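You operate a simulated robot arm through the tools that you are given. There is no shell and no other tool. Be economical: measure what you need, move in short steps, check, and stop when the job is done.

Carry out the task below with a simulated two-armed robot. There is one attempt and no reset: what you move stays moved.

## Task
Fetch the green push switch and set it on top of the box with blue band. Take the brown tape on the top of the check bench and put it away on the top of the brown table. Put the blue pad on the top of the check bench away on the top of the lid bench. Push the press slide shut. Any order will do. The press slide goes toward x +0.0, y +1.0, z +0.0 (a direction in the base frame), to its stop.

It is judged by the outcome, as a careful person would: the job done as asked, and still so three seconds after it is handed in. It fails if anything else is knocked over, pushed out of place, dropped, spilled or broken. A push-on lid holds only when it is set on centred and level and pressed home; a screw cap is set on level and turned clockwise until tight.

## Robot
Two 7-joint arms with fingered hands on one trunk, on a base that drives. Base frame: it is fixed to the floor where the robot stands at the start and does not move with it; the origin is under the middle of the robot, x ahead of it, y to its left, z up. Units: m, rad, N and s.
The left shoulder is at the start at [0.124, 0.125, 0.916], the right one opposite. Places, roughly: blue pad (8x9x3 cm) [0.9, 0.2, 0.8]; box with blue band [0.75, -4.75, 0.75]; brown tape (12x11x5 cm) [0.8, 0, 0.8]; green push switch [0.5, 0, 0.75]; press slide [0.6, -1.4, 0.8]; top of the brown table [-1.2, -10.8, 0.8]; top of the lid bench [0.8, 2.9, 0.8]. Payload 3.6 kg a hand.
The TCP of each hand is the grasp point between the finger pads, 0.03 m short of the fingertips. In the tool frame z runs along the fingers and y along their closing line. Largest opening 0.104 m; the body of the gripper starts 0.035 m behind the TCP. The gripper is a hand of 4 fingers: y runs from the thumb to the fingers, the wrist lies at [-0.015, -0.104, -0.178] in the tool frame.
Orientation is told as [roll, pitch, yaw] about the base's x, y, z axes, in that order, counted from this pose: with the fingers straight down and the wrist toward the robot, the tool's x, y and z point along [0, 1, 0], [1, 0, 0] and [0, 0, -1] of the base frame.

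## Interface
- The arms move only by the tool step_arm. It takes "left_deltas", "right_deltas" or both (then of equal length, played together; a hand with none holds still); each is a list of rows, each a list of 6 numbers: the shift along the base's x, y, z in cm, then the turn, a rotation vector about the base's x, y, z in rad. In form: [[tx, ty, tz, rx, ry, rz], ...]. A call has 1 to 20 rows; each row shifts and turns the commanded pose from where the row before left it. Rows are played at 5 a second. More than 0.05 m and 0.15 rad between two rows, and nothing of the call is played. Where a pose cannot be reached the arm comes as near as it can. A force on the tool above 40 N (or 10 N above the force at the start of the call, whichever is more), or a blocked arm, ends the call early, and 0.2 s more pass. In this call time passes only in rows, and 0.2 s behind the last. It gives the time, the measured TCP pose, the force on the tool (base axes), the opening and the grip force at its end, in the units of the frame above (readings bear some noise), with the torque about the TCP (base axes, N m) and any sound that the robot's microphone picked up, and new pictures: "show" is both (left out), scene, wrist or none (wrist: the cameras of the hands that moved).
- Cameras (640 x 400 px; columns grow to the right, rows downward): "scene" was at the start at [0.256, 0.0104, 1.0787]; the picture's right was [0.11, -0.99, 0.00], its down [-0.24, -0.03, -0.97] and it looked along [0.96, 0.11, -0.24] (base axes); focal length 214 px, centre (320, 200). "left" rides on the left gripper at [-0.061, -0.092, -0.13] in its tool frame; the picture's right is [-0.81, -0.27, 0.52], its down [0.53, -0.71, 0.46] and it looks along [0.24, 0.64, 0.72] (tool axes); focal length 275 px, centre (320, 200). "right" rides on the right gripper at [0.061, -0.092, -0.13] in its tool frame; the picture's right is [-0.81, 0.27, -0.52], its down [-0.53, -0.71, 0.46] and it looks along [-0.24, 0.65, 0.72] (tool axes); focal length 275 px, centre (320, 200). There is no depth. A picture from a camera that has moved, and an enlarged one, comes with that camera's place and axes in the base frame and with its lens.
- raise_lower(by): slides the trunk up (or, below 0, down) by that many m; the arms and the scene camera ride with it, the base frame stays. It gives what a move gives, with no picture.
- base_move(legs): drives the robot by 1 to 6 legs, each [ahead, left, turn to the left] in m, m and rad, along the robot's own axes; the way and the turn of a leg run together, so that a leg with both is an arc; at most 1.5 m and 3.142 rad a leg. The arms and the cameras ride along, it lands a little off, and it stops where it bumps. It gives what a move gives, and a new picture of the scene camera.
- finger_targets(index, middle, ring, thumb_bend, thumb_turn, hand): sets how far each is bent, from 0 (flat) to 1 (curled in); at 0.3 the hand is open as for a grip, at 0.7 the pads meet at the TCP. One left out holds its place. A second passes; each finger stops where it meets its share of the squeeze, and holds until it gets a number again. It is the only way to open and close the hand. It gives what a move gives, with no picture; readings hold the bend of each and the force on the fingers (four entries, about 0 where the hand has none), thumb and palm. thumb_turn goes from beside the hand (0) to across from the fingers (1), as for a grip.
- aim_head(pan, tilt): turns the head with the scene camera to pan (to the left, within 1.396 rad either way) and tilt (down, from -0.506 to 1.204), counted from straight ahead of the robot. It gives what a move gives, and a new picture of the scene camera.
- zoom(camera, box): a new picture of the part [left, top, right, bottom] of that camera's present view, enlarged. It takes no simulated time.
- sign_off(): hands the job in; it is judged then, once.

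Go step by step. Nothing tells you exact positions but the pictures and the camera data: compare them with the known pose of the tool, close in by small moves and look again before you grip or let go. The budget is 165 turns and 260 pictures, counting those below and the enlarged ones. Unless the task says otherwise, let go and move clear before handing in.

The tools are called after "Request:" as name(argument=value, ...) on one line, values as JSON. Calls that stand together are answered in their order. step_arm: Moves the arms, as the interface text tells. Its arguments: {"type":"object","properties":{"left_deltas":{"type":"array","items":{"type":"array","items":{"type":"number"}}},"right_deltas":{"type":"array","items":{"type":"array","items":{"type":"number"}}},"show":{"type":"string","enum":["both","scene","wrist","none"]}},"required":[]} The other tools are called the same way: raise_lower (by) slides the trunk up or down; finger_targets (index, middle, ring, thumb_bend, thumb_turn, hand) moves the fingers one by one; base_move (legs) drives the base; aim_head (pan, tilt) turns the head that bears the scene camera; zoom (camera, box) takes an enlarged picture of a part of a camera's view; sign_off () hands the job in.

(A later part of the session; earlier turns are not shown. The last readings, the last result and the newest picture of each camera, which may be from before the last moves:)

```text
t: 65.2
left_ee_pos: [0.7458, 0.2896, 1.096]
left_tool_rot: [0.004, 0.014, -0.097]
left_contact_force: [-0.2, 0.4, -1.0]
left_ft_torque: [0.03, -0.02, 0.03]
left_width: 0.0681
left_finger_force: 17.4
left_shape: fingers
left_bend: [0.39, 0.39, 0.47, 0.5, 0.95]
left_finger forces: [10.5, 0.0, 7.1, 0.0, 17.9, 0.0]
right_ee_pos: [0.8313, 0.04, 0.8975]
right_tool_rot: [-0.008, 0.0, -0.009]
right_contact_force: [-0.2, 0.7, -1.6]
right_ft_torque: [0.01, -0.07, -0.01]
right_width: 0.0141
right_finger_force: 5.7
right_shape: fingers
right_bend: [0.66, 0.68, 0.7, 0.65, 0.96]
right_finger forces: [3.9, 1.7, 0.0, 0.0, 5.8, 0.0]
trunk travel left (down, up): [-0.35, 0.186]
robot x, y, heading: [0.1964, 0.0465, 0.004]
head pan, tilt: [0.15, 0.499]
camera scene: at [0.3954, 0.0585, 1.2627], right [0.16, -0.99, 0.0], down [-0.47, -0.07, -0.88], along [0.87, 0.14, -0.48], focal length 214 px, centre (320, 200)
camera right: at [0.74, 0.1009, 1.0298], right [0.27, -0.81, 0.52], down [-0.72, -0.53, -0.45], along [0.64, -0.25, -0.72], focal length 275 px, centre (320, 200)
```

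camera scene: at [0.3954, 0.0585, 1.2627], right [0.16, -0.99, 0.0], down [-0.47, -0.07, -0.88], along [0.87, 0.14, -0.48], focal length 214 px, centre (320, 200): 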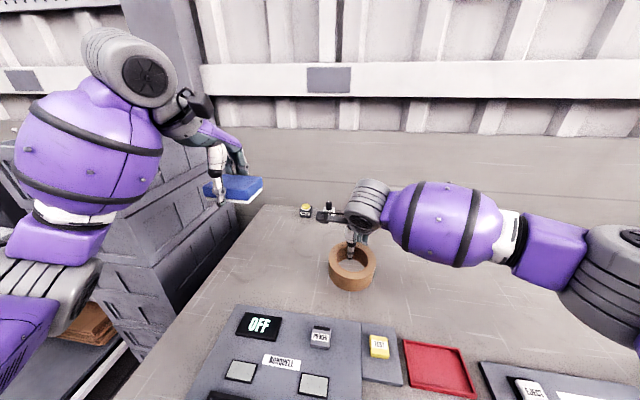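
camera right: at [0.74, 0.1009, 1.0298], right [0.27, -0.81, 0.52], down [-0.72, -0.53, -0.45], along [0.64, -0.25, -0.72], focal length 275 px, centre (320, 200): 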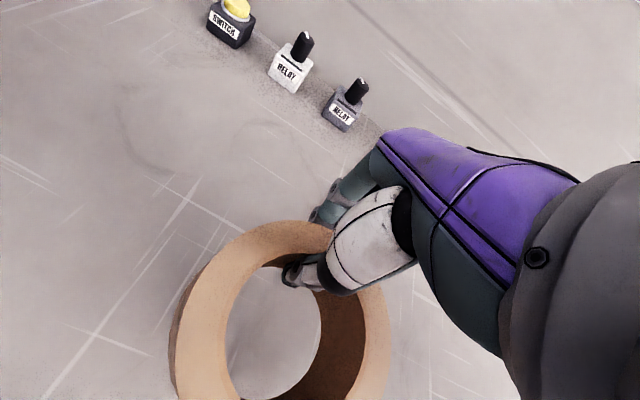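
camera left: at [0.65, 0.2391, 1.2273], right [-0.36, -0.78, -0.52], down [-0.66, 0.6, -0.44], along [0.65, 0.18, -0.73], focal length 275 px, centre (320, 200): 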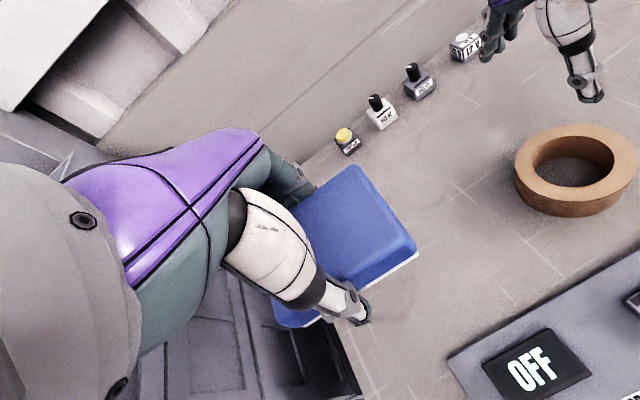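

The tape is lifted; tighten the grip for carriage.

Request:
finger_targets(hand="right", index=0.85, middle=0.85, ring=0.75, thumb_bend=0.85)

Request:
step_arm(right_deltas=[[0, -1, 4, 0, 0, 0], [-2, -2, 4, 0, 0, 0], [-2, -2, 4, 0, 0, 0], [-2, -3, 3, 0, 0, 0], [-2, -4, 0, 0, 0, 0], [-2, -4, 0, 0, 0, 0]])

```text
t: 66.2
left_ee_pos: [0.7463, 0.2904, 1.095]
left_tool_rot: [0.004, 0.013, -0.097]
left_contact_force: [0.0, -0.3, -1.3]
left_ft_torque: [-0.04, 0.01, 0.01]
left_width: 0.0681
left_finger_force: 18.0
left_shape: fingers
left_bend: [0.39, 0.39, 0.47, 0.5, 0.95]
left_finger forces: [10.5, 0.1, 7.1, 0.0, 17.8, 0.0]
right_ee_pos: [0.8319, 0.0402, 0.8977]
right_tool_rot: [-0.006, 0.0, -0.008]
right_contact_force: [0.7, 0.9, -1.7]
right_ft_torque: [-0.04, -0.07, -0.02]
right_width: 0.0132
right_finger_force: 25.4
right_shape: fingers
right_bend: [0.71, 0.79, 0.75, 0.73, 0.89]
right_finger forces: [15.3, 9.3, 0.1, 0.0, 25.5, 0.0]
trunk travel left (down, up): [-0.35, 0.186]
robot x, y, heading: [0.1964, 0.0419, 0.011]
head pan, tilt: [0.15, 0.499]
```

```text
t: 67.6
left_ee_pos: [0.7468, 0.2893, 1.0967]
left_tool_rot: [0.002, 0.015, -0.096]
left_contact_force: [-0.9, 0.3, -0.3]
left_ft_torque: [0.02, -0.02, 0.01]
left_width: 0.0682
left_finger_force: 17.8
left_shape: fingers
left_bend: [0.39, 0.39, 0.47, 0.5, 0.95]
left_finger forces: [10.5, 0.0, 7.1, 0.1, 17.7, 0.1]
right_ee_pos: [0.7338, -0.1211, 1.0499]
right_tool_rot: [-0.004, 0.001, -0.008]
right_contact_force: [0.7, 0.0, -2.0]
right_ft_torque: [-0.08, -0.05, -0.02]
right_width: 0.01
right_finger_force: 27.7
right_shape: fingers
right_bend: [0.71, 0.8, 0.75, 0.74, 0.88]
right_finger forces: [15.7, 12.9, 0.0, 0.1, 26.5, 0.1]
trunk travel left (down, up): [-0.35, 0.186]
robot x, y, heading: [0.2015, 0.0454, 0.003]
head pan, tilt: [0.15, 0.499]
camera scene: at [0.395, 0.0576, 1.2628], right [0.16, -0.99, 0.0], down [-0.47, -0.07, -0.88], along [0.87, 0.14, -0.48], focal length 214 px, centre (320, 200)
camera right: at [0.6411, -0.0594, 1.1805], right [0.27, -0.81, 0.52], down [-0.72, -0.53, -0.45], along [0.64, -0.25, -0.72], focal length 275 px, centre (320, 200)
```

scene: 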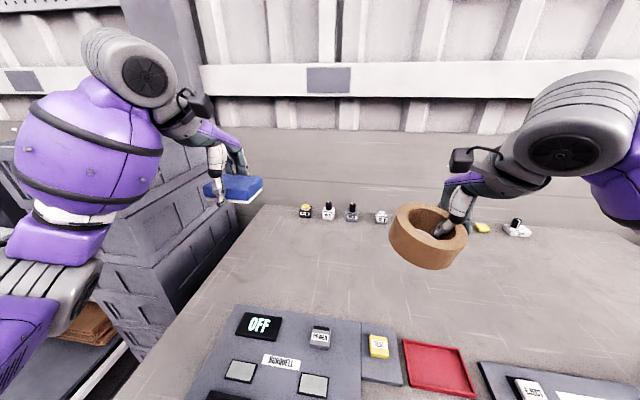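
right: 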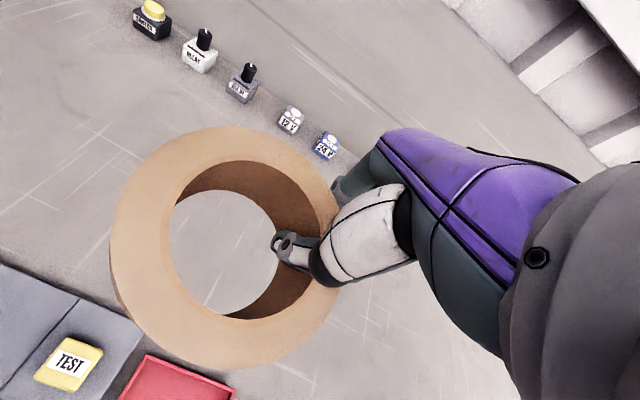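

Both items are secure. Back off and strafe left toward the lid bench.

Request:
base_move(legs=[[-0.45, 0, 0], [0, 1.3, 0]])

Request:
aim_head(pan=0.8, tilt=0.35)

```text
t: 76.5
left_ee_pos: [0.2607, 1.5994, 1.0968]
left_tool_rot: [0.005, 0.013, -0.073]
left_contact_force: [0.3, -0.1, -1.5]
left_ft_torque: [0.0, 0.01, -0.01]
left_width: 0.0682
left_finger_force: 18.4
left_shape: fingers
left_bend: [0.39, 0.39, 0.47, 0.5, 0.95]
left_finger forces: [10.5, 0.0, 7.2, 0.1, 17.7, 0.1]
right_ee_pos: [0.2601, 1.1876, 1.0483]
right_tool_rot: [-0.006, -0.001, 0.014]
right_contact_force: [0.0, 0.5, -1.7]
right_ft_torque: [-0.03, -0.06, 0.02]
right_width: 0.0099
right_finger_force: 27.8
right_shape: fingers
right_bend: [0.71, 0.8, 0.75, 0.74, 0.88]
right_finger forces: [16.0, 12.8, 0.0, 0.1, 26.5, 0.1]
trunk travel left (down, up): [-0.35, 0.186]
robot x, y, heading: [-0.2801, 1.3444, 0.028]
head pan, tilt: [0.15, 0.499]
camera scene: at [-0.0832, 1.3585, 1.2626], right [0.18, -0.98, 0.0], down [-0.47, -0.09, -0.88], along [0.86, 0.16, -0.48], focal length 214 px, centre (320, 200)
```

scene: 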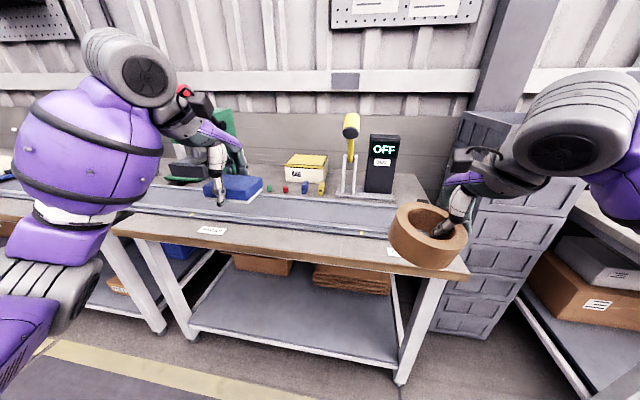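

```text
t: 77.5
left_ee_pos: [0.261, 1.5979, 1.0967]
left_tool_rot: [0.003, 0.014, -0.074]
left_contact_force: [-0.3, 0.7, -1.3]
left_ft_torque: [0.0, -0.01, 0.0]
left_width: 0.0679
left_finger_force: 17.5
left_shape: fingers
left_bend: [0.39, 0.39, 0.47, 0.5, 0.95]
left_finger forces: [10.5, 0.0, 7.0, 0.0, 17.9, 0.0]
right_ee_pos: [0.2591, 1.1874, 1.0478]
right_tool_rot: [-0.007, 0.0, 0.016]
right_contact_force: [0.2, 0.5, -0.3]
right_ft_torque: [-0.09, -0.04, 0.0]
right_width: 0.0095
right_finger_force: 27.6
right_shape: fingers
right_bend: [0.71, 0.8, 0.75, 0.74, 0.88]
right_finger forces: [16.0, 12.8, 0.0, 0.0, 26.4, 0.0]
trunk travel left (down, up): [-0.35, 0.186]
robot x, y, heading: [-0.2791, 1.3408, 0.031]
head pan, tilt: [0.799, 0.351]
camera scene: at [-0.1097, 1.4107, 1.2763], right [0.74, -0.68, 0.0], down [-0.23, -0.25, -0.94], along [0.64, 0.69, -0.34], focal length 214 px, centre (320, 200)
```

scene: 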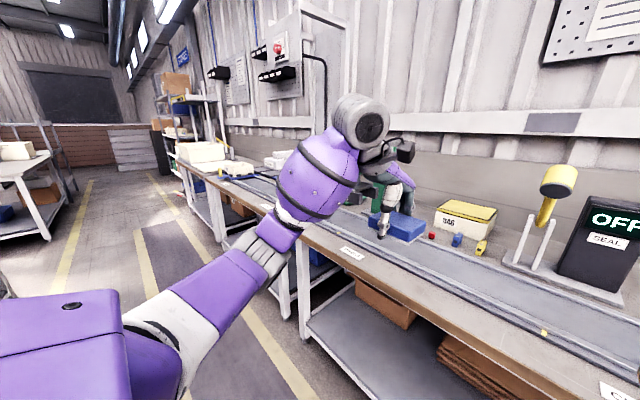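

A seal/conveyor bench is here; the lid bench is the next one. Continue left.

Request:
base_move(legs=[[0, 0, -0.03], [0, 1.35, 0]])

Request:
aim_head(pan=0.1, tilt=0.45)

```text
t: 84.5
left_ee_pos: [0.267, 2.921, 1.096]
left_tool_rot: [0.005, 0.015, -0.101]
left_contact_force: [-0.2, -1.1, -0.6]
left_ft_torque: [-0.01, -0.03, 0.05]
left_width: 0.0683
left_finger_force: 17.6
left_shape: fingers
left_bend: [0.39, 0.39, 0.47, 0.5, 0.95]
left_finger forces: [10.5, 0.0, 7.1, 0.0, 17.9, 0.1]
right_ee_pos: [0.2531, 2.5119, 1.0499]
right_tool_rot: [-0.006, 0.0, -0.011]
right_contact_force: [-0.7, -0.2, -1.4]
right_ft_torque: [-0.08, -0.05, -0.03]
right_width: 0.0097
right_finger_force: 27.2
right_shape: fingers
right_bend: [0.71, 0.8, 0.75, 0.74, 0.88]
right_finger forces: [16.2, 12.9, 0.0, 0.0, 26.6, 0.0]
trunk travel left (down, up): [-0.35, 0.186]
robot x, y, heading: [-0.2797, 2.6768, -0.002]
head pan, tilt: [0.799, 0.351]
camera scene: at [-0.109, 2.7437, 1.2763], right [0.72, -0.7, 0.0], down [-0.24, -0.25, -0.94], along [0.65, 0.67, -0.34], focal length 214 px, centre (320, 200)
```

scene: 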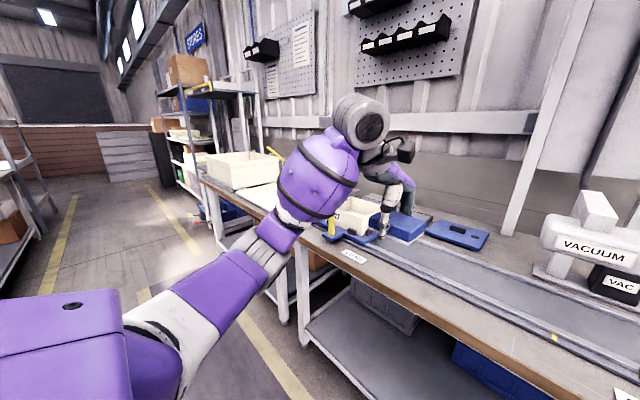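

```text
t: 85.6
left_ee_pos: [0.267, 2.9209, 1.0954]
left_tool_rot: [0.003, 0.014, -0.103]
left_contact_force: [0.0, 0.4, -0.1]
left_ft_torque: [0.01, -0.01, 0.01]
left_width: 0.0682
left_finger_force: 16.9
left_shape: fingers
left_bend: [0.39, 0.39, 0.47, 0.5, 0.95]
left_finger forces: [10.5, 0.0, 7.0, 0.0, 17.8, 0.1]
right_ee_pos: [0.2537, 2.5104, 1.0496]
right_tool_rot: [-0.005, 0.0, -0.012]
right_contact_force: [0.3, 0.6, -1.4]
right_ft_torque: [-0.06, -0.03, -0.01]
right_width: 0.0102
right_finger_force: 28.0
right_shape: fingers
right_bend: [0.71, 0.8, 0.75, 0.74, 0.88]
right_finger forces: [16.2, 12.7, 0.0, 0.0, 26.6, 0.0]
trunk travel left (down, up): [-0.35, 0.186]
robot x, y, heading: [-0.28, 2.6727, 0.005]
head pan, tilt: [0.099, 0.45]
camera scene: at [-0.0823, 2.6861, 1.2671], right [0.1, -0.99, 0.0], down [-0.43, -0.04, -0.9], along [0.9, 0.09, -0.44], focal length 214 px, centre (320, 200)
```

scene: 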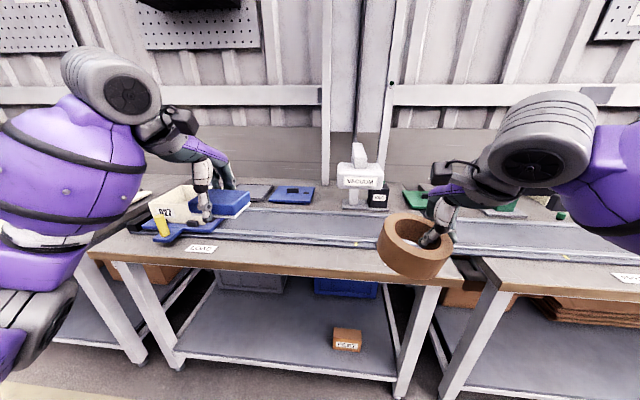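

This bench (y ≈ 2.3–3.5) is centred at 2.9: the lid bench. Zooming to find a free spot.

Request:
zoom(camera="scene", box=[90, 140, 460, 290])

Request:
zoom(camera="left", box=[0, 0, 640, 400])

```text
1.73 times, centred on (275, 215) of scene
camera zoom: at [-0.0823, 2.6861, 1.2671], right [0.1, -0.99, 0.0], down [-0.43, -0.04, -0.9], along [0.9, 0.09, -0.44], focal length 371 px, centre (398, 174)
```

zoom: 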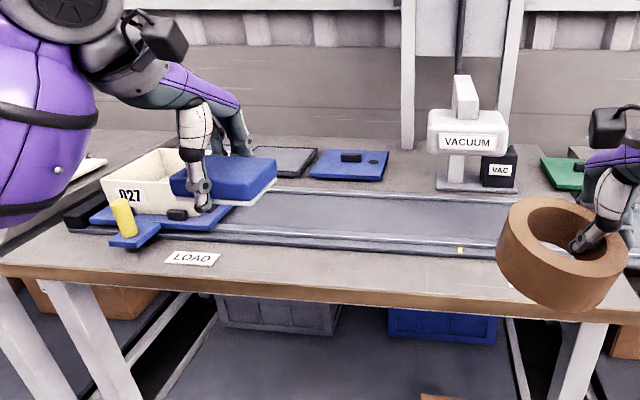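

```text
1.00 times, centred on (320, 200) of left
camera zoom: at [0.1721, 2.8695, 1.2274], right [-0.36, -0.78, -0.52], down [-0.66, 0.6, -0.44], along [0.66, 0.18, -0.73], focal length 275 px, centre (320, 200)
```

zoom: 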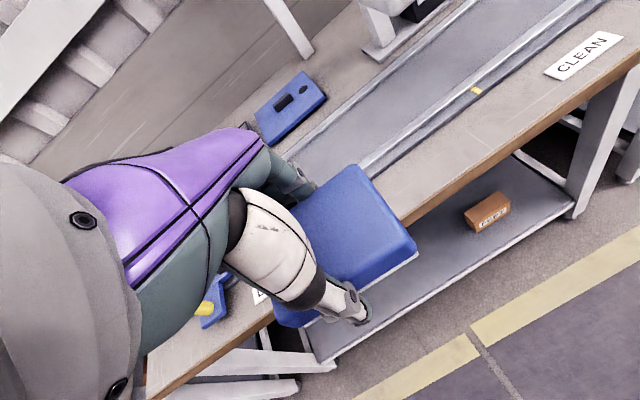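

The front strip between bench edge (x≈0.40) and rail (x≈0.53) is free around y≈2.77. I'll move the base so that the pad hangs over it.

Request:
base_move(legs=[[0, -0.14, 0], [0.19, 0, 0]])

Request:
step_arm(left_deltas=[[0, 0, -4, 0, 0, 0.03], [0, 0, -4, 0, 0, 0.03], [0, 0, -4, 0, 0, 0.03]])

```text
t: 88.1
left_ee_pos: [0.4582, 2.7851, 1.0963]
left_tool_rot: [0.003, 0.015, -0.103]
left_contact_force: [-0.3, 0.9, -1.4]
left_ft_torque: [0.02, 0.0, 0.04]
left_width: 0.0681
left_finger_force: 17.3
left_shape: fingers
left_bend: [0.39, 0.39, 0.47, 0.5, 0.95]
left_finger forces: [10.5, 0.0, 7.1, 0.0, 17.8, 0.0]
right_ee_pos: [0.4436, 2.3746, 1.0485]
right_tool_rot: [-0.005, 0.002, -0.012]
right_contact_force: [1.0, -0.5, -1.2]
right_ft_torque: [-0.06, -0.03, 0.01]
right_width: 0.0099
right_finger_force: 27.4
right_shape: fingers
right_bend: [0.71, 0.8, 0.75, 0.74, 0.88]
right_finger forces: [16.3, 12.7, 0.0, 0.0, 26.6, 0.0]
trunk travel left (down, up): [-0.35, 0.186]
robot x, y, heading: [-0.0898, 2.5394, 0.005]
head pan, tilt: [0.099, 0.45]
camera scene: at [0.1081, 2.5492, 1.267], right [0.1, -0.99, 0.0], down [-0.43, -0.04, -0.9], along [0.9, 0.09, -0.44], focal length 214 px, centre (320, 200)
```

scene: 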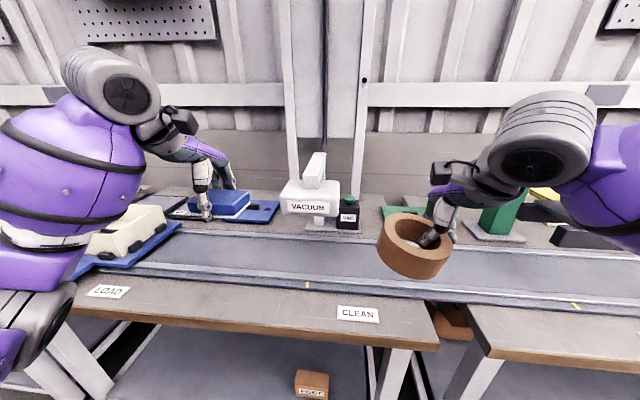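

```text
t: 88.9
left_ee_pos: [0.4573, 2.7868, 0.9747]
left_tool_rot: [0.003, 0.013, -0.011]
left_contact_force: [0.1, -0.5, -1.6]
left_ft_torque: [0.0, -0.03, 0.0]
left_width: 0.0678
left_finger_force: 17.7
left_shape: fingers
left_bend: [0.39, 0.39, 0.47, 0.5, 0.95]
left_finger forces: [10.3, 0.1, 7.1, 0.0, 17.7, 0.0]
right_ee_pos: [0.4438, 2.3742, 1.0486]
right_tool_rot: [-0.007, 0.001, -0.011]
right_contact_force: [0.6, -0.2, -0.6]
right_ft_torque: [-0.1, -0.03, -0.04]
right_width: 0.01
right_finger_force: 28.2
right_shape: fingers
right_bend: [0.71, 0.8, 0.75, 0.74, 0.88]
right_finger forces: [16.3, 12.8, 0.0, 0.1, 26.6, 0.0]
trunk travel left (down, up): [-0.35, 0.186]
robot x, y, heading: [-0.0877, 2.5439, 0.003]
head pan, tilt: [0.099, 0.45]
camera scene: at [0.1074, 2.5494, 1.2671], right [0.1, -0.99, 0.0], down [-0.43, -0.04, -0.9], along [0.9, 0.09, -0.44], focal length 214 px, centre (320, 200)
camera left: at [0.3677, 2.7266, 1.1064], right [-0.29, -0.81, -0.52], down [-0.71, 0.54, -0.44], along [0.64, 0.24, -0.73], focal length 275 px, centre (320, 200)
```

scene: 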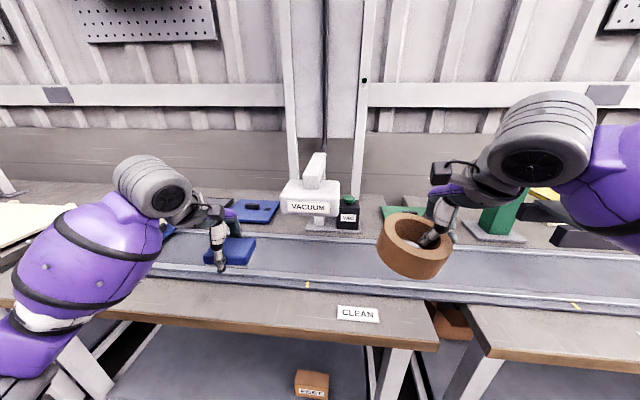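
left: 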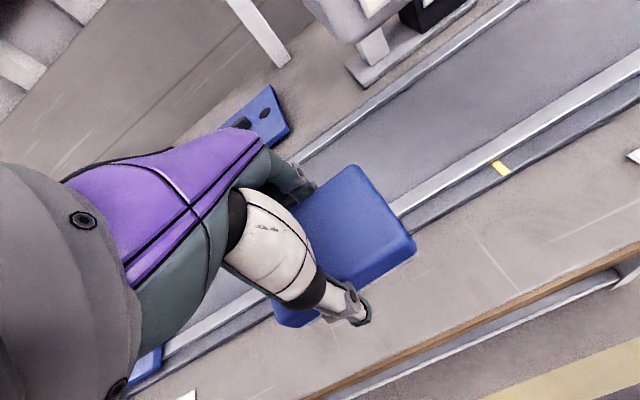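

Pad is centred over the strip (0.423–0.503 vs 0.41–0.518). Lowering toward the surface.

Request:
step_arm(left_deltas=[[0, 0, -4, 0, 0, 0], [0, 0, -4, 0, 0, 0], [0, 0, -3, 0, 0, 0], [0, 0, -2, 0, 0, 0]])

```text
t: 89.9
left_ee_pos: [0.4573, 2.7853, 0.8461]
left_tool_rot: [0.003, 0.014, -0.011]
left_contact_force: [0.0, 0.0, -1.0]
left_ft_torque: [-0.01, 0.02, 0.0]
left_width: 0.0681
left_finger_force: 17.1
left_shape: fingers
left_bend: [0.39, 0.39, 0.47, 0.5, 0.95]
left_finger forces: [10.3, 0.0, 6.9, 0.0, 17.5, 0.1]
right_ee_pos: [0.4436, 2.373, 1.0489]
right_tool_rot: [-0.006, -0.002, -0.013]
right_contact_force: [-0.5, 0.5, -1.8]
right_ft_torque: [-0.11, -0.05, -0.03]
right_width: 0.01
right_finger_force: 27.4
right_shape: fingers
right_bend: [0.71, 0.8, 0.75, 0.74, 0.88]
right_finger forces: [16.3, 12.7, 0.1, 0.0, 26.5, 0.0]
trunk travel left (down, up): [-0.35, 0.186]
robot x, y, heading: [-0.0908, 2.5374, 0.005]
head pan, tilt: [0.099, 0.45]
camera scene: at [0.1074, 2.5493, 1.2671], right [0.1, -0.99, 0.0], down [-0.43, -0.04, -0.9], along [0.9, 0.09, -0.44], focal length 214 px, centre (320, 200)
camera left: at [0.3674, 2.7258, 0.9765], right [-0.29, -0.81, -0.52], down [-0.71, 0.54, -0.44], along [0.64, 0.24, -0.73], focal length 275 px, centre (320, 200)
```

scene: 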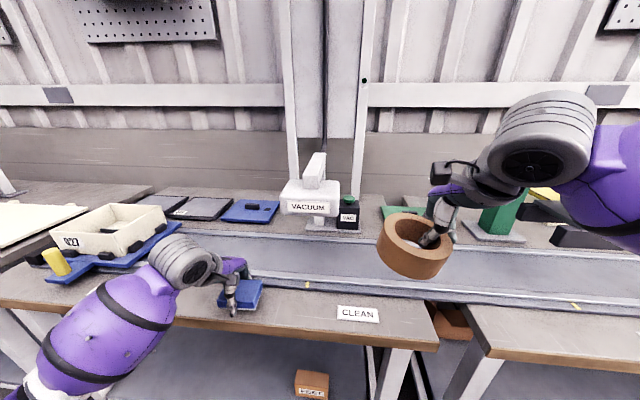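
left: 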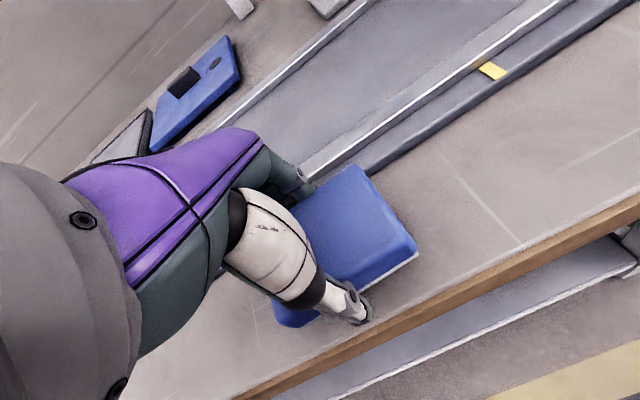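

Nice fit; shift 0.6 cm toward the robot and lower to contact.

Request:
step_arm(left_deltas=[[-0.6, 0, -0.5, 0, 0, 0], [0, 0, -0.4, 0, 0, 0], [0, 0, -0.4, 0, 0, 0], [0, 0, -0.3, 0, 0, 0]], show="wrist")

```text
t: 90.9
left_ee_pos: [0.4517, 2.7844, 0.8311]
left_tool_rot: [0.004, 0.006, -0.012]
left_contact_force: [-0.8, 0.2, 14.2]
left_ft_torque: [0.16, -0.73, 0.01]
left_width: 0.0681
left_finger_force: 25.1
left_shape: fingers
left_bend: [0.39, 0.38, 0.47, 0.5, 0.95]
left_finger forces: [10.5, 15.9, 7.0, 0.1, 17.5, 0.0]
right_ee_pos: [0.4421, 2.3732, 1.0494]
right_tool_rot: [-0.002, 0.0, -0.012]
right_contact_force: [0.6, -0.3, -0.9]
right_ft_torque: [-0.05, -0.05, -0.03]
right_width: 0.0098
right_finger_force: 28.2
right_shape: fingers
right_bend: [0.71, 0.8, 0.75, 0.74, 0.88]
right_finger forces: [16.3, 12.6, 0.0, 0.0, 26.5, 0.0]
trunk travel left (down, up): [-0.35, 0.186]
robot x, y, heading: [-0.0889, 2.5424, 0.004]
head pan, tilt: [0.099, 0.45]
camera left: at [0.3609, 2.7252, 0.9631], right [-0.29, -0.81, -0.52], down [-0.71, 0.54, -0.45], along [0.64, 0.24, -0.73], focal length 275 px, centre (320, 200)
```

left: 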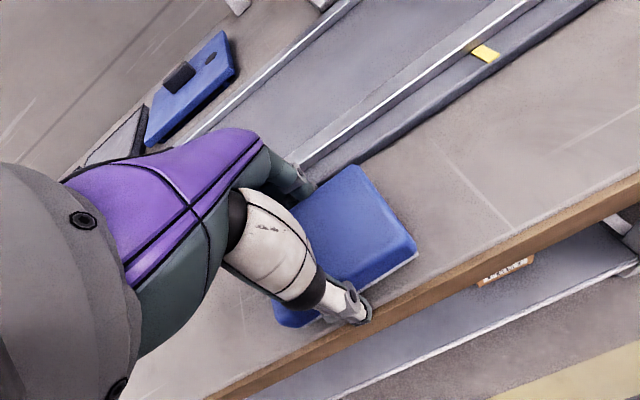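

At the same height as at pickup, so the pad rests on the bench. Release.

Request:
finger_targets(hand="left", index=0.29, middle=0.29, ring=0.29, thumb_bend=0.3)

Request:
zoom(camera="left", box=[160, 100, 560, 400])

```text
t: 91.9
left_ee_pos: [0.4499, 2.7848, 0.8296]
left_tool_rot: [0.005, 0.011, -0.011]
left_contact_force: [-18.6, 3.3, 11.9]
left_ft_torque: [0.17, -0.26, 0.4]
left_width: 0.0985
left_finger_force: 12.4
left_shape: fingers
left_bend: [0.32, 0.32, 0.35, 0.3, 0.97]
left_finger forces: [6.9, 11.1, 6.7, 0.1, 0.1, 0.1]
right_ee_pos: [0.4417, 2.3744, 1.0509]
right_tool_rot: [-0.004, -0.001, -0.012]
right_contact_force: [0.4, 0.0, -1.9]
right_ft_torque: [-0.06, -0.05, 0.0]
right_width: 0.0099
right_finger_force: 28.2
right_shape: fingers
right_bend: [0.71, 0.8, 0.75, 0.74, 0.88]
right_finger forces: [16.3, 12.7, 0.1, 0.1, 26.7, 0.0]
trunk travel left (down, up): [-0.35, 0.186]
robot x, y, heading: [-0.0934, 2.5388, 0.001]
head pan, tilt: [0.099, 0.45]
```

```text
1.33 times, centred on (360, 250) of left
camera zoom: at [0.3591, 2.7254, 0.9615], right [-0.29, -0.81, -0.52], down [-0.71, 0.54, -0.44], along [0.64, 0.24, -0.73], focal length 367 px, centre (267, 133)
```

zoom: 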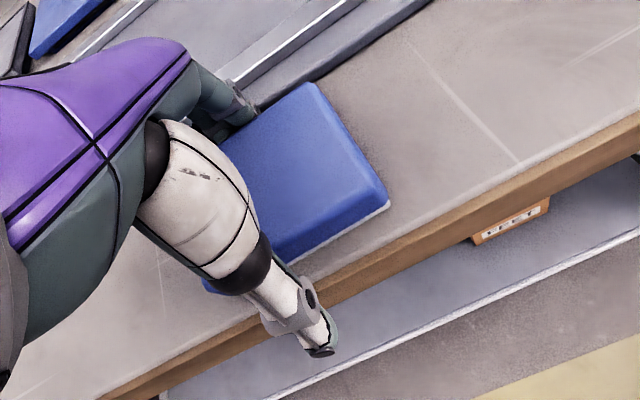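

Thumb is free; fingers touch the rail. Ease them a little and lift straight up.

Request:
finger_targets(hand="left", index=0.34, middle=0.34, ring=0.37)

Request:
step_arm(left_deltas=[[0.3, 0, 1, 0, 0, 0], [0, 0, 1.5, 0, 0, 0], [0, 0, 3, 0, 0, 0]])

```text
t: 92.9
left_ee_pos: [0.451, 2.7838, 0.8307]
left_tool_rot: [0.004, 0.008, -0.01]
left_contact_force: [-5.3, 3.4, 18.8]
left_ft_torque: [0.25, -0.77, 0.2]
left_width: 0.097
left_finger_force: 9.7
left_shape: fingers
left_bend: [0.35, 0.34, 0.37, 0.3, 0.97]
left_finger forces: [0.9, 18.9, 0.0, 0.1, 0.1, 0.0]
right_ee_pos: [0.4423, 2.3739, 1.05]
right_tool_rot: [-0.006, -0.001, -0.013]
right_contact_force: [-0.7, 0.0, -1.6]
right_ft_torque: [-0.05, -0.05, -0.03]
right_width: 0.0094
right_finger_force: 27.9
right_shape: fingers
right_bend: [0.71, 0.8, 0.75, 0.74, 0.88]
right_finger forces: [16.2, 12.7, 0.0, 0.0, 26.6, 0.0]
trunk travel left (down, up): [-0.35, 0.186]
robot x, y, heading: [-0.0919, 2.5389, -0.0]
head pan, tilt: [0.099, 0.45]
```

```text
t: 93.7
left_ee_pos: [0.4533, 2.7838, 0.8837]
left_tool_rot: [0.003, 0.017, -0.012]
left_contact_force: [0.2, 0.0, 0.7]
left_ft_torque: [0.04, 0.01, 0.01]
left_width: 0.098
left_finger_force: 0.1
left_shape: fingers
left_bend: [0.34, 0.34, 0.37, 0.3, 0.97]
left_finger forces: [0.0, 0.0, 0.0, 0.0, 0.0, 0.0]
right_ee_pos: [0.443, 2.3737, 1.0483]
right_tool_rot: [-0.006, 0.0, -0.012]
right_contact_force: [0.2, 0.2, -1.8]
right_ft_torque: [-0.1, -0.03, -0.02]
right_width: 0.01
right_finger_force: 27.7
right_shape: fingers
right_bend: [0.71, 0.8, 0.75, 0.74, 0.88]
right_finger forces: [16.4, 12.7, 0.0, 0.0, 26.6, 0.1]
trunk travel left (down, up): [-0.35, 0.186]
robot x, y, heading: [-0.091, 2.5363, -0.0]
head pan, tilt: [0.099, 0.45]
camera scene: at [0.1074, 2.549, 1.2671], right [0.1, -0.99, 0.0], down [-0.43, -0.04, -0.9], along [0.9, 0.09, -0.44], focal length 214 px, centre (320, 200)
camera left: at [0.3635, 2.7249, 1.0163], right [-0.29, -0.81, -0.52], down [-0.71, 0.54, -0.44], along [0.64, 0.24, -0.73], focal length 275 px, centre (320, 200)
```

scene: 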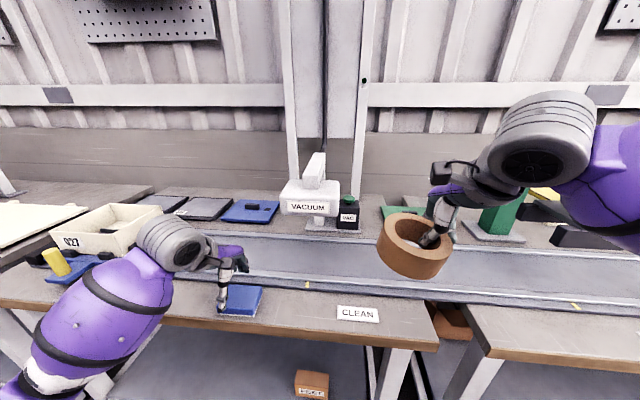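
left: 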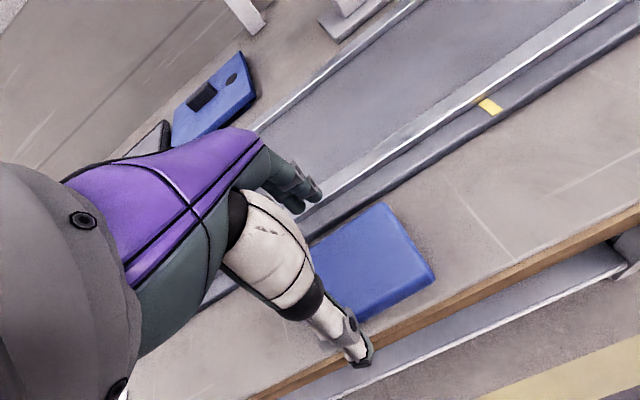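

Pad placed. Raise the left hand clear and drive back to the check bench for the green switch.

Request:
step_arm(left_deltas=[[0, 0, 4, 0, 0, 0], [0, 0, 4, 0, 0, 0], [0, 0, 4, 0, 0, 0], [0, 0, 4, 0, 0, 0], [0, 0, 4, 0, 0, 0]], show="none")

Request:
finger_targets(hand="left", index=0.3, middle=0.3, ring=0.3, thumb_bend=0.3)

Request:
base_move(legs=[[-0.22, 0, 0], [0, -1.4, 0], [0, -1.36, 0]])

```text
t: 94.9
left_ee_pos: [0.4533, 2.7817, 1.0862]
left_tool_rot: [0.004, 0.014, -0.012]
left_contact_force: [-0.9, -0.1, 0.5]
left_ft_torque: [0.0, 0.02, 0.02]
left_width: 0.0979
left_finger_force: 0.0
left_shape: fingers
left_bend: [0.34, 0.34, 0.37, 0.3, 0.97]
left_finger forces: [0.0, 0.0, 0.0, 0.1, 0.0, 0.1]
right_ee_pos: [0.444, 2.3739, 1.0494]
right_tool_rot: [-0.005, 0.0, -0.013]
right_contact_force: [-1.1, -0.5, -2.2]
right_ft_torque: [-0.08, -0.06, -0.02]
right_width: 0.0096
right_finger_force: 27.7
right_shape: fingers
right_bend: [0.71, 0.8, 0.75, 0.74, 0.88]
right_finger forces: [16.2, 12.8, 0.0, 0.1, 26.7, 0.0]
trunk travel left (down, up): [-0.35, 0.186]
robot x, y, heading: [-0.095, 2.5357, 0.001]
head pan, tilt: [0.099, 0.45]
```

```text
t: 95.9
left_ee_pos: [0.454, 2.781, 1.0852]
left_tool_rot: [0.003, 0.014, -0.009]
left_contact_force: [-0.1, -0.8, 0.0]
left_ft_torque: [0.01, 0.03, 0.01]
left_width: 0.1027
left_finger_force: 0.2
left_shape: fingers
left_bend: [0.3, 0.3, 0.3, 0.3, 0.97]
left_finger forces: [0.0, 0.0, 0.0, 0.1, 0.1, 0.1]
right_ee_pos: [0.4436, 2.3741, 1.0485]
right_tool_rot: [-0.005, 0.001, -0.013]
right_contact_force: [0.7, 0.2, -1.4]
right_ft_torque: [-0.09, -0.06, 0.01]
right_width: 0.0099
right_finger_force: 27.5
right_shape: fingers
right_bend: [0.71, 0.8, 0.75, 0.74, 0.88]
right_finger forces: [16.4, 12.6, 0.0, 0.0, 26.7, 0.0]
trunk travel left (down, up): [-0.35, 0.186]
robot x, y, heading: [-0.0908, 2.5414, 0.001]
head pan, tilt: [0.099, 0.45]
```

```text
t: 110.6
left_ee_pos: [0.2261, 0.0157, 1.0847]
left_tool_rot: [0.003, 0.014, -0.011]
left_contact_force: [-0.5, 0.3, 0.6]
left_ft_torque: [0.01, -0.06, 0.02]
left_width: 0.1031
left_finger_force: 0.0
left_shape: fingers
left_bend: [0.3, 0.3, 0.3, 0.3, 0.97]
left_finger forces: [0.1, 0.0, 0.0, 0.1, 0.0, 0.1]
right_ee_pos: [0.215, -0.393, 1.0488]
right_tool_rot: [-0.006, 0.0, -0.011]
right_contact_force: [0.0, -0.4, -1.2]
right_ft_torque: [-0.08, -0.02, 0.03]
right_width: 0.0098
right_finger_force: 27.8
right_shape: fingers
right_bend: [0.71, 0.8, 0.75, 0.75, 0.88]
right_finger forces: [16.5, 12.7, 0.0, 0.0, 26.6, 0.0]
trunk travel left (down, up): [-0.35, 0.186]
robot x, y, heading: [-0.3199, -0.2291, 0.005]
head pan, tilt: [0.099, 0.45]
camera scene: at [-0.12, -0.2179, 1.2671], right [0.1, -0.99, 0.0], down [-0.43, -0.04, -0.9], along [0.9, 0.09, -0.44], focal length 214 px, centre (320, 200)
```

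scene: 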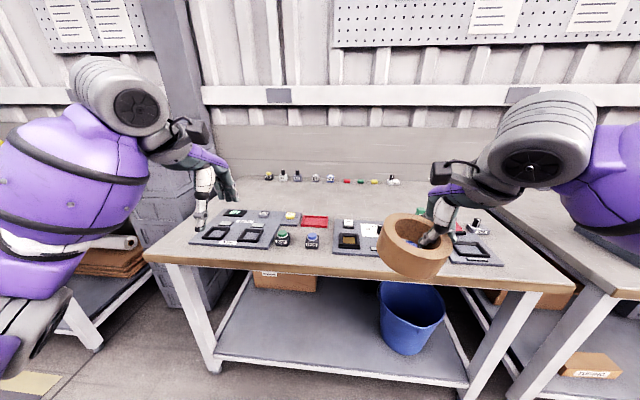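

Switch at about (0.465, -0.03). Move forward and position the left hand above it.

Request:
base_move(legs=[[0.2, 0, 0]])

Request:
step_arm(left_deltas=[[2, -2, -4, 0, -0.01, 0.01], [2, -2, -3, 0, 0, 0]])

```text
t: 112.2
left_ee_pos: [0.4268, 0.0156, 1.0839]
left_tool_rot: [0.003, 0.014, -0.013]
left_contact_force: [0.8, -1.0, -0.3]
left_ft_torque: [0.0, -0.01, 0.01]
left_width: 0.1029
left_finger_force: 0.1
left_shape: fingers
left_bend: [0.3, 0.3, 0.3, 0.3, 0.97]
left_finger forces: [0.1, 0.0, 0.0, 0.0, 0.0, 0.0]
right_ee_pos: [0.4158, -0.3947, 1.0495]
right_tool_rot: [-0.005, 0.003, -0.014]
right_contact_force: [0.5, 0.3, -1.7]
right_ft_torque: [-0.1, -0.05, 0.0]
right_width: 0.0096
right_finger_force: 27.7
right_shape: fingers
right_bend: [0.71, 0.8, 0.75, 0.75, 0.88]
right_finger forces: [16.6, 12.6, 0.0, 0.0, 26.7, 0.1]
trunk travel left (down, up): [-0.35, 0.186]
robot x, y, heading: [-0.1184, -0.226, -0.003]
head pan, tilt: [0.099, 0.45]
camera scene: at [0.0795, -0.2179, 1.267], right [0.1, -0.99, 0.0], down [-0.43, -0.04, -0.9], along [0.9, 0.09, -0.44], focal length 214 px, centre (320, 200)
```

scene: 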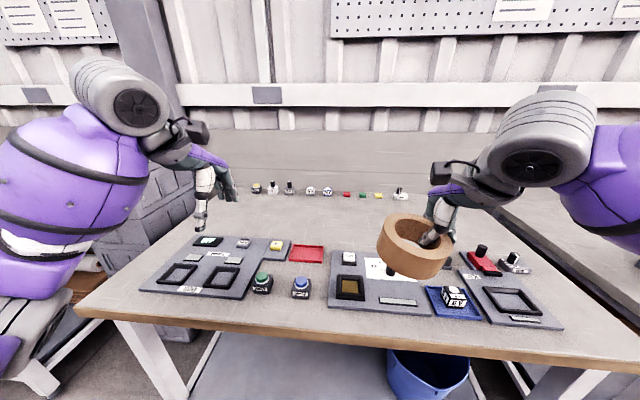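

```text
t: 112.8
left_ee_pos: [0.4662, -0.0249, 1.0144]
left_tool_rot: [0.005, 0.004, -0.002]
left_contact_force: [-0.9, -0.1, -0.3]
left_ft_torque: [0.04, 0.0, 0.0]
left_width: 0.1029
left_finger_force: 0.0
left_shape: fingers
left_bend: [0.3, 0.3, 0.3, 0.3, 0.97]
left_finger forces: [0.0, 0.0, 0.1, 0.0, 0.0, 0.1]
right_ee_pos: [0.4157, -0.3944, 1.0475]
right_tool_rot: [-0.006, -0.001, -0.015]
right_contact_force: [0.4, -0.2, -2.6]
right_ft_torque: [-0.04, -0.05, -0.01]
right_width: 0.0098
right_finger_force: 27.8
right_shape: fingers
right_bend: [0.71, 0.8, 0.75, 0.75, 0.88]
right_finger forces: [16.6, 12.6, 0.1, 0.1, 26.6, 0.1]
trunk travel left (down, up): [-0.35, 0.186]
robot x, y, heading: [-0.1194, -0.2254, 0.001]
head pan, tilt: [0.099, 0.45]
camera scene: at [0.0792, -0.2182, 1.267], right [0.1, -0.99, 0.0], down [-0.43, -0.04, -0.9], along [0.9, 0.09, -0.44], focal length 214 px, centre (320, 200)
camera left: at [0.3757, -0.0859, 1.1453], right [-0.28, -0.81, -0.52], down [-0.71, 0.54, -0.45], along [0.64, 0.25, -0.73], focal length 275 px, centre (320, 200)
```

scene: 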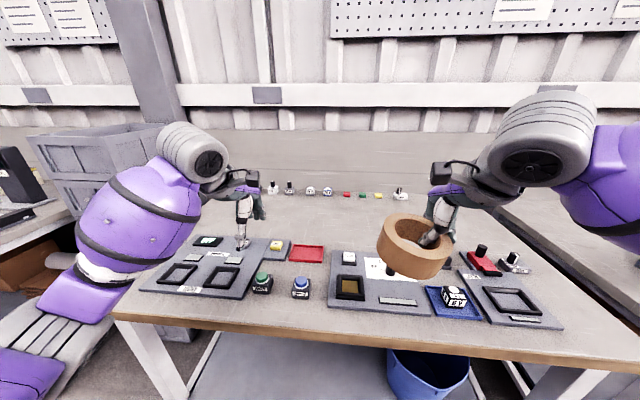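
left: 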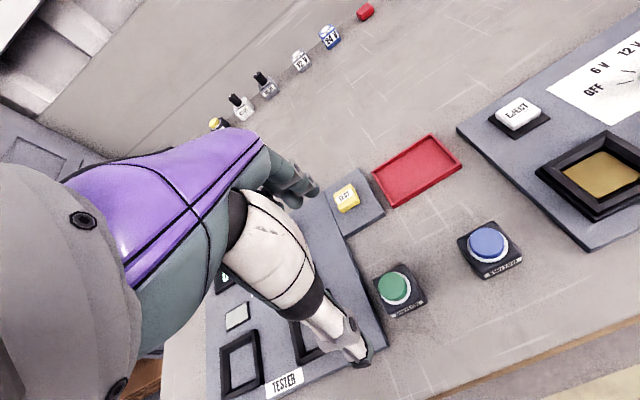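

Switch base centre ≈ (0.479, -0.025), about 5 cm square, yaw ≈ -0.12. Align above it and lower partway.

Request:
step_arm(left_deltas=[[1.3, -0.8, -4, 0, 0, -0.12], [0, 0, -4, 0, 0, 0], [0, 0, -3, 0, 0, 0]])

```text
t: 113.6
left_ee_pos: [0.4798, -0.0308, 0.9062]
left_tool_rot: [0.004, 0.003, -0.122]
left_contact_force: [0.7, 0.0, 0.3]
left_ft_torque: [0.01, -0.02, -0.04]
left_width: 0.1028
left_finger_force: 0.1
left_shape: fingers
left_bend: [0.3, 0.3, 0.3, 0.3, 0.97]
left_finger forces: [0.0, 0.0, 0.1, 0.0, 0.0, 0.0]
right_ee_pos: [0.4149, -0.3937, 1.0485]
right_tool_rot: [-0.007, 0.001, -0.014]
right_contact_force: [0.3, 0.4, -2.2]
right_ft_torque: [-0.08, -0.06, 0.01]
right_width: 0.0097
right_finger_force: 28.6
right_shape: fingers
right_bend: [0.71, 0.8, 0.75, 0.75, 0.88]
right_finger forces: [16.6, 12.6, 0.1, 0.0, 26.7, 0.1]
trunk travel left (down, up): [-0.35, 0.186]
robot x, y, heading: [-0.1167, -0.2263, 0.0]
head pan, tilt: [0.099, 0.45]
camera scene: at [0.0789, -0.2178, 1.2671], right [0.1, -0.99, 0.0], down [-0.43, -0.04, -0.9], along [0.9, 0.09, -0.44], focal length 214 px, centre (320, 200)
camera left: at [0.3815, -0.0809, 1.038], right [-0.37, -0.77, -0.52], down [-0.64, 0.62, -0.45], along [0.67, 0.17, -0.73], focal length 275 px, centre (320, 200)
```

scene: 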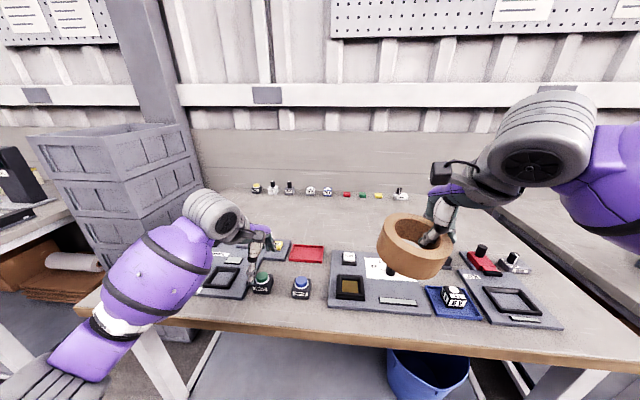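
left: 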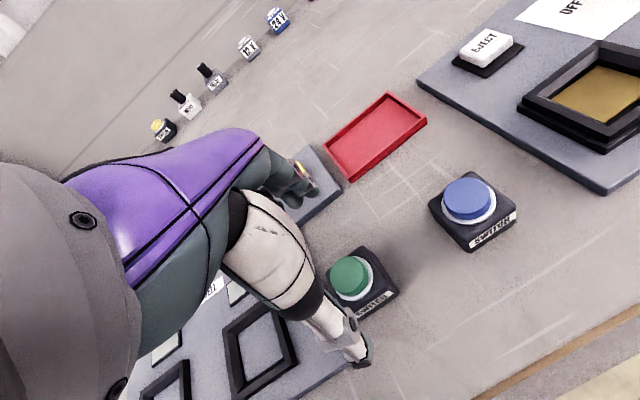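

Let me zoom for the switch's exact orientation.

Request:
zoom(camera="left", box=[280, 220, 440, 380])

```text
2.50 times, centred on (360, 300) of left
camera zoom: at [0.3815, -0.0809, 1.038], right [-0.37, -0.77, -0.52], down [-0.64, 0.62, -0.45], along [0.67, 0.17, -0.73], focal length 688 px, centre (220, -50)
```

zoom: 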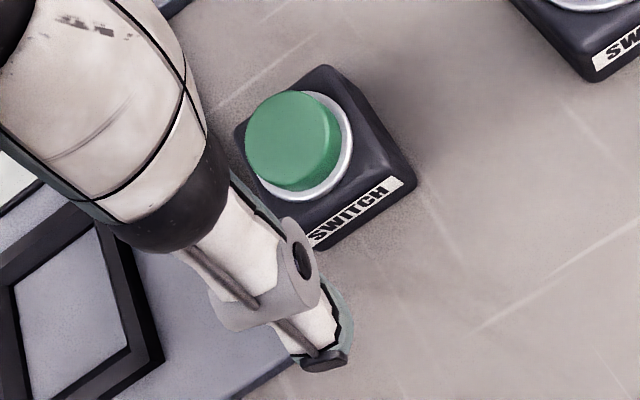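

Switch is nearly square to the base axes with centre (0.483, -0.025). Undo most of the yaw and lower.

Request:
step_arm(left_deltas=[[0.3, 0, -2, 0, 0, 0.08], [0, 0, -2, 0, 0, 0], [0, 0, -1.5, 0, 0, 0]])

Request:
zoom(camera="left", box=[240, 180, 440, 380])

```text
t: 114.4
left_ee_pos: [0.4814, -0.0338, 0.8505]
left_tool_rot: [0.004, 0.004, -0.042]
left_contact_force: [-0.5, -0.1, 0.4]
left_ft_torque: [0.01, 0.02, -0.01]
left_width: 0.1028
left_finger_force: 0.2
left_shape: fingers
left_bend: [0.3, 0.3, 0.3, 0.3, 0.97]
left_finger forces: [0.0, 0.0, 0.0, 0.1, 0.0, 0.0]
right_ee_pos: [0.4147, -0.3926, 1.0485]
right_tool_rot: [-0.005, -0.001, -0.015]
right_contact_force: [-0.2, 0.7, -2.0]
right_ft_torque: [-0.1, -0.06, -0.02]
right_width: 0.0094
right_finger_force: 28.1
right_shape: fingers
right_bend: [0.71, 0.8, 0.75, 0.75, 0.88]
right_finger forces: [16.7, 12.6, 0.0, 0.0, 26.7, 0.0]
trunk travel left (down, up): [-0.35, 0.186]
robot x, y, heading: [-0.1184, -0.2301, 0.002]
head pan, tilt: [0.099, 0.45]
camera scene: at [0.0788, -0.2179, 1.2671], right [0.1, -0.99, 0.0], down [-0.43, -0.04, -0.9], along [0.9, 0.09, -0.44], focal length 214 px, centre (320, 200)
camera left: at [0.3878, -0.0894, 0.9811], right [-0.31, -0.8, -0.52], down [-0.69, 0.56, -0.45], along [0.65, 0.22, -0.73], focal length 275 px, centre (320, 200)
```

scene: 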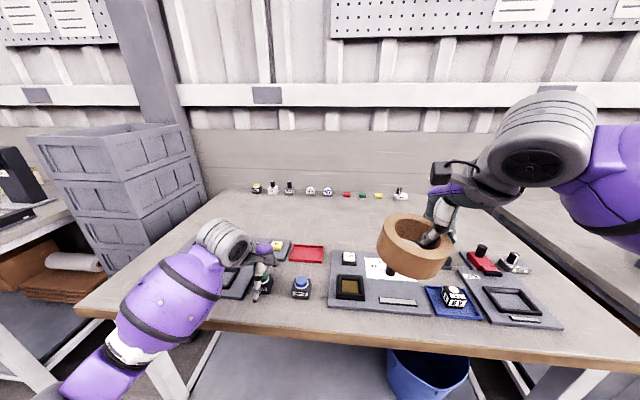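
left: 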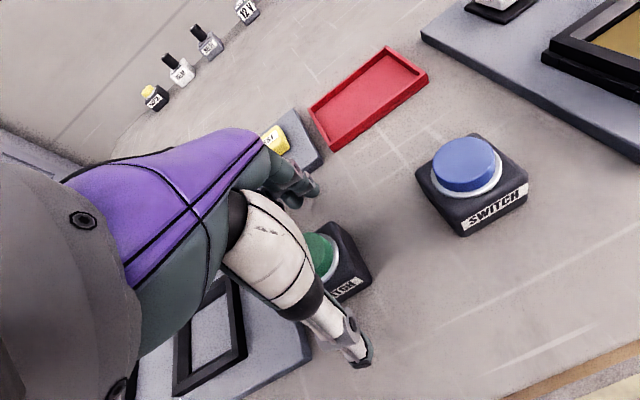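

```text
2.00 times, centred on (340, 280) of left
camera zoom: at [0.3878, -0.0894, 0.9811], right [-0.31, -0.8, -0.52], down [-0.69, 0.56, -0.45], along [0.65, 0.22, -0.73], focal length 551 px, centre (280, 40)
```

zoom: 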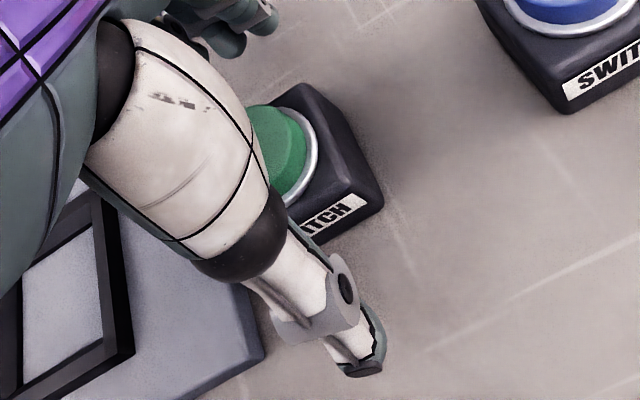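

Aligned. Lower another 1.2 cm and close.

Request:
step_arm(left_deltas=[[0, 0.4, -0.6, 0, 0, 0], [0, 0, -0.6, 0, 0, 0]], show="none")

Request:
finger_targets(hand="left", index=0.7, middle=0.7, ring=0.7, thumb_bend=0.7)

Request:
zoom(camera="left", box=[200, 160, 480, 400])

```text
t: 115.0
left_ee_pos: [0.4822, -0.029, 0.8378]
left_tool_rot: [0.004, 0.004, -0.041]
left_contact_force: [-0.4, -0.4, -1.0]
left_ft_torque: [0.0, -0.01, 0.03]
left_width: 0.1031
left_finger_force: 0.1
left_shape: fingers
left_bend: [0.3, 0.3, 0.3, 0.3, 0.97]
left_finger forces: [0.0, 0.0, 0.1, 0.0, 0.1, 0.0]
right_ee_pos: [0.4145, -0.3936, 1.0488]
right_tool_rot: [-0.005, 0.0, -0.014]
right_contact_force: [0.6, 0.4, -1.1]
right_ft_torque: [-0.07, -0.04, -0.02]
right_width: 0.0099
right_finger_force: 28.0
right_shape: fingers
right_bend: [0.71, 0.8, 0.75, 0.75, 0.88]
right_finger forces: [16.5, 12.7, 0.1, 0.0, 26.6, 0.1]
trunk travel left (down, up): [-0.35, 0.186]
robot x, y, heading: [-0.1174, -0.2267, 0.004]
head pan, tilt: [0.099, 0.45]
```

```text
t: 116.0
left_ee_pos: [0.4821, -0.0283, 0.8372]
left_tool_rot: [0.003, 0.004, -0.041]
left_contact_force: [1.3, -0.5, 0.4]
left_ft_torque: [0.0, -0.01, -0.01]
left_width: 0.0397
left_finger_force: 17.9
left_shape: fingers
left_bend: [0.59, 0.63, 0.65, 0.55, 0.94]
left_finger forces: [7.6, 6.4, 3.6, 0.1, 17.9, 0.1]
right_ee_pos: [0.4151, -0.3926, 1.0502]
right_tool_rot: [-0.004, 0.001, -0.014]
right_contact_force: [0.2, 0.4, -0.8]
right_ft_torque: [-0.08, -0.01, -0.01]
right_width: 0.0098
right_finger_force: 27.6
right_shape: fingers
right_bend: [0.71, 0.8, 0.75, 0.75, 0.88]
right_finger forces: [16.6, 12.6, 0.0, 0.0, 26.7, 0.1]
trunk travel left (down, up): [-0.35, 0.186]
robot x, y, heading: [-0.1227, -0.2271, 0.003]
head pan, tilt: [0.099, 0.45]
```

```text
1.67 times, centred on (340, 280) of left
camera zoom: at [0.3882, -0.0857, 0.9683], right [-0.31, -0.8, -0.52], down [-0.69, 0.56, -0.45], along [0.65, 0.22, -0.73], focal length 459 px, centre (287, 67)
```

zoom: 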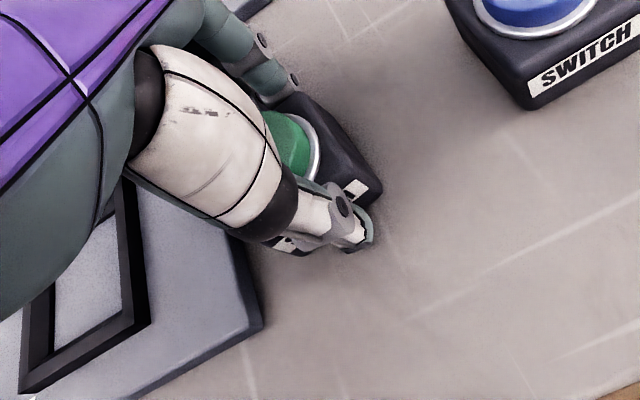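

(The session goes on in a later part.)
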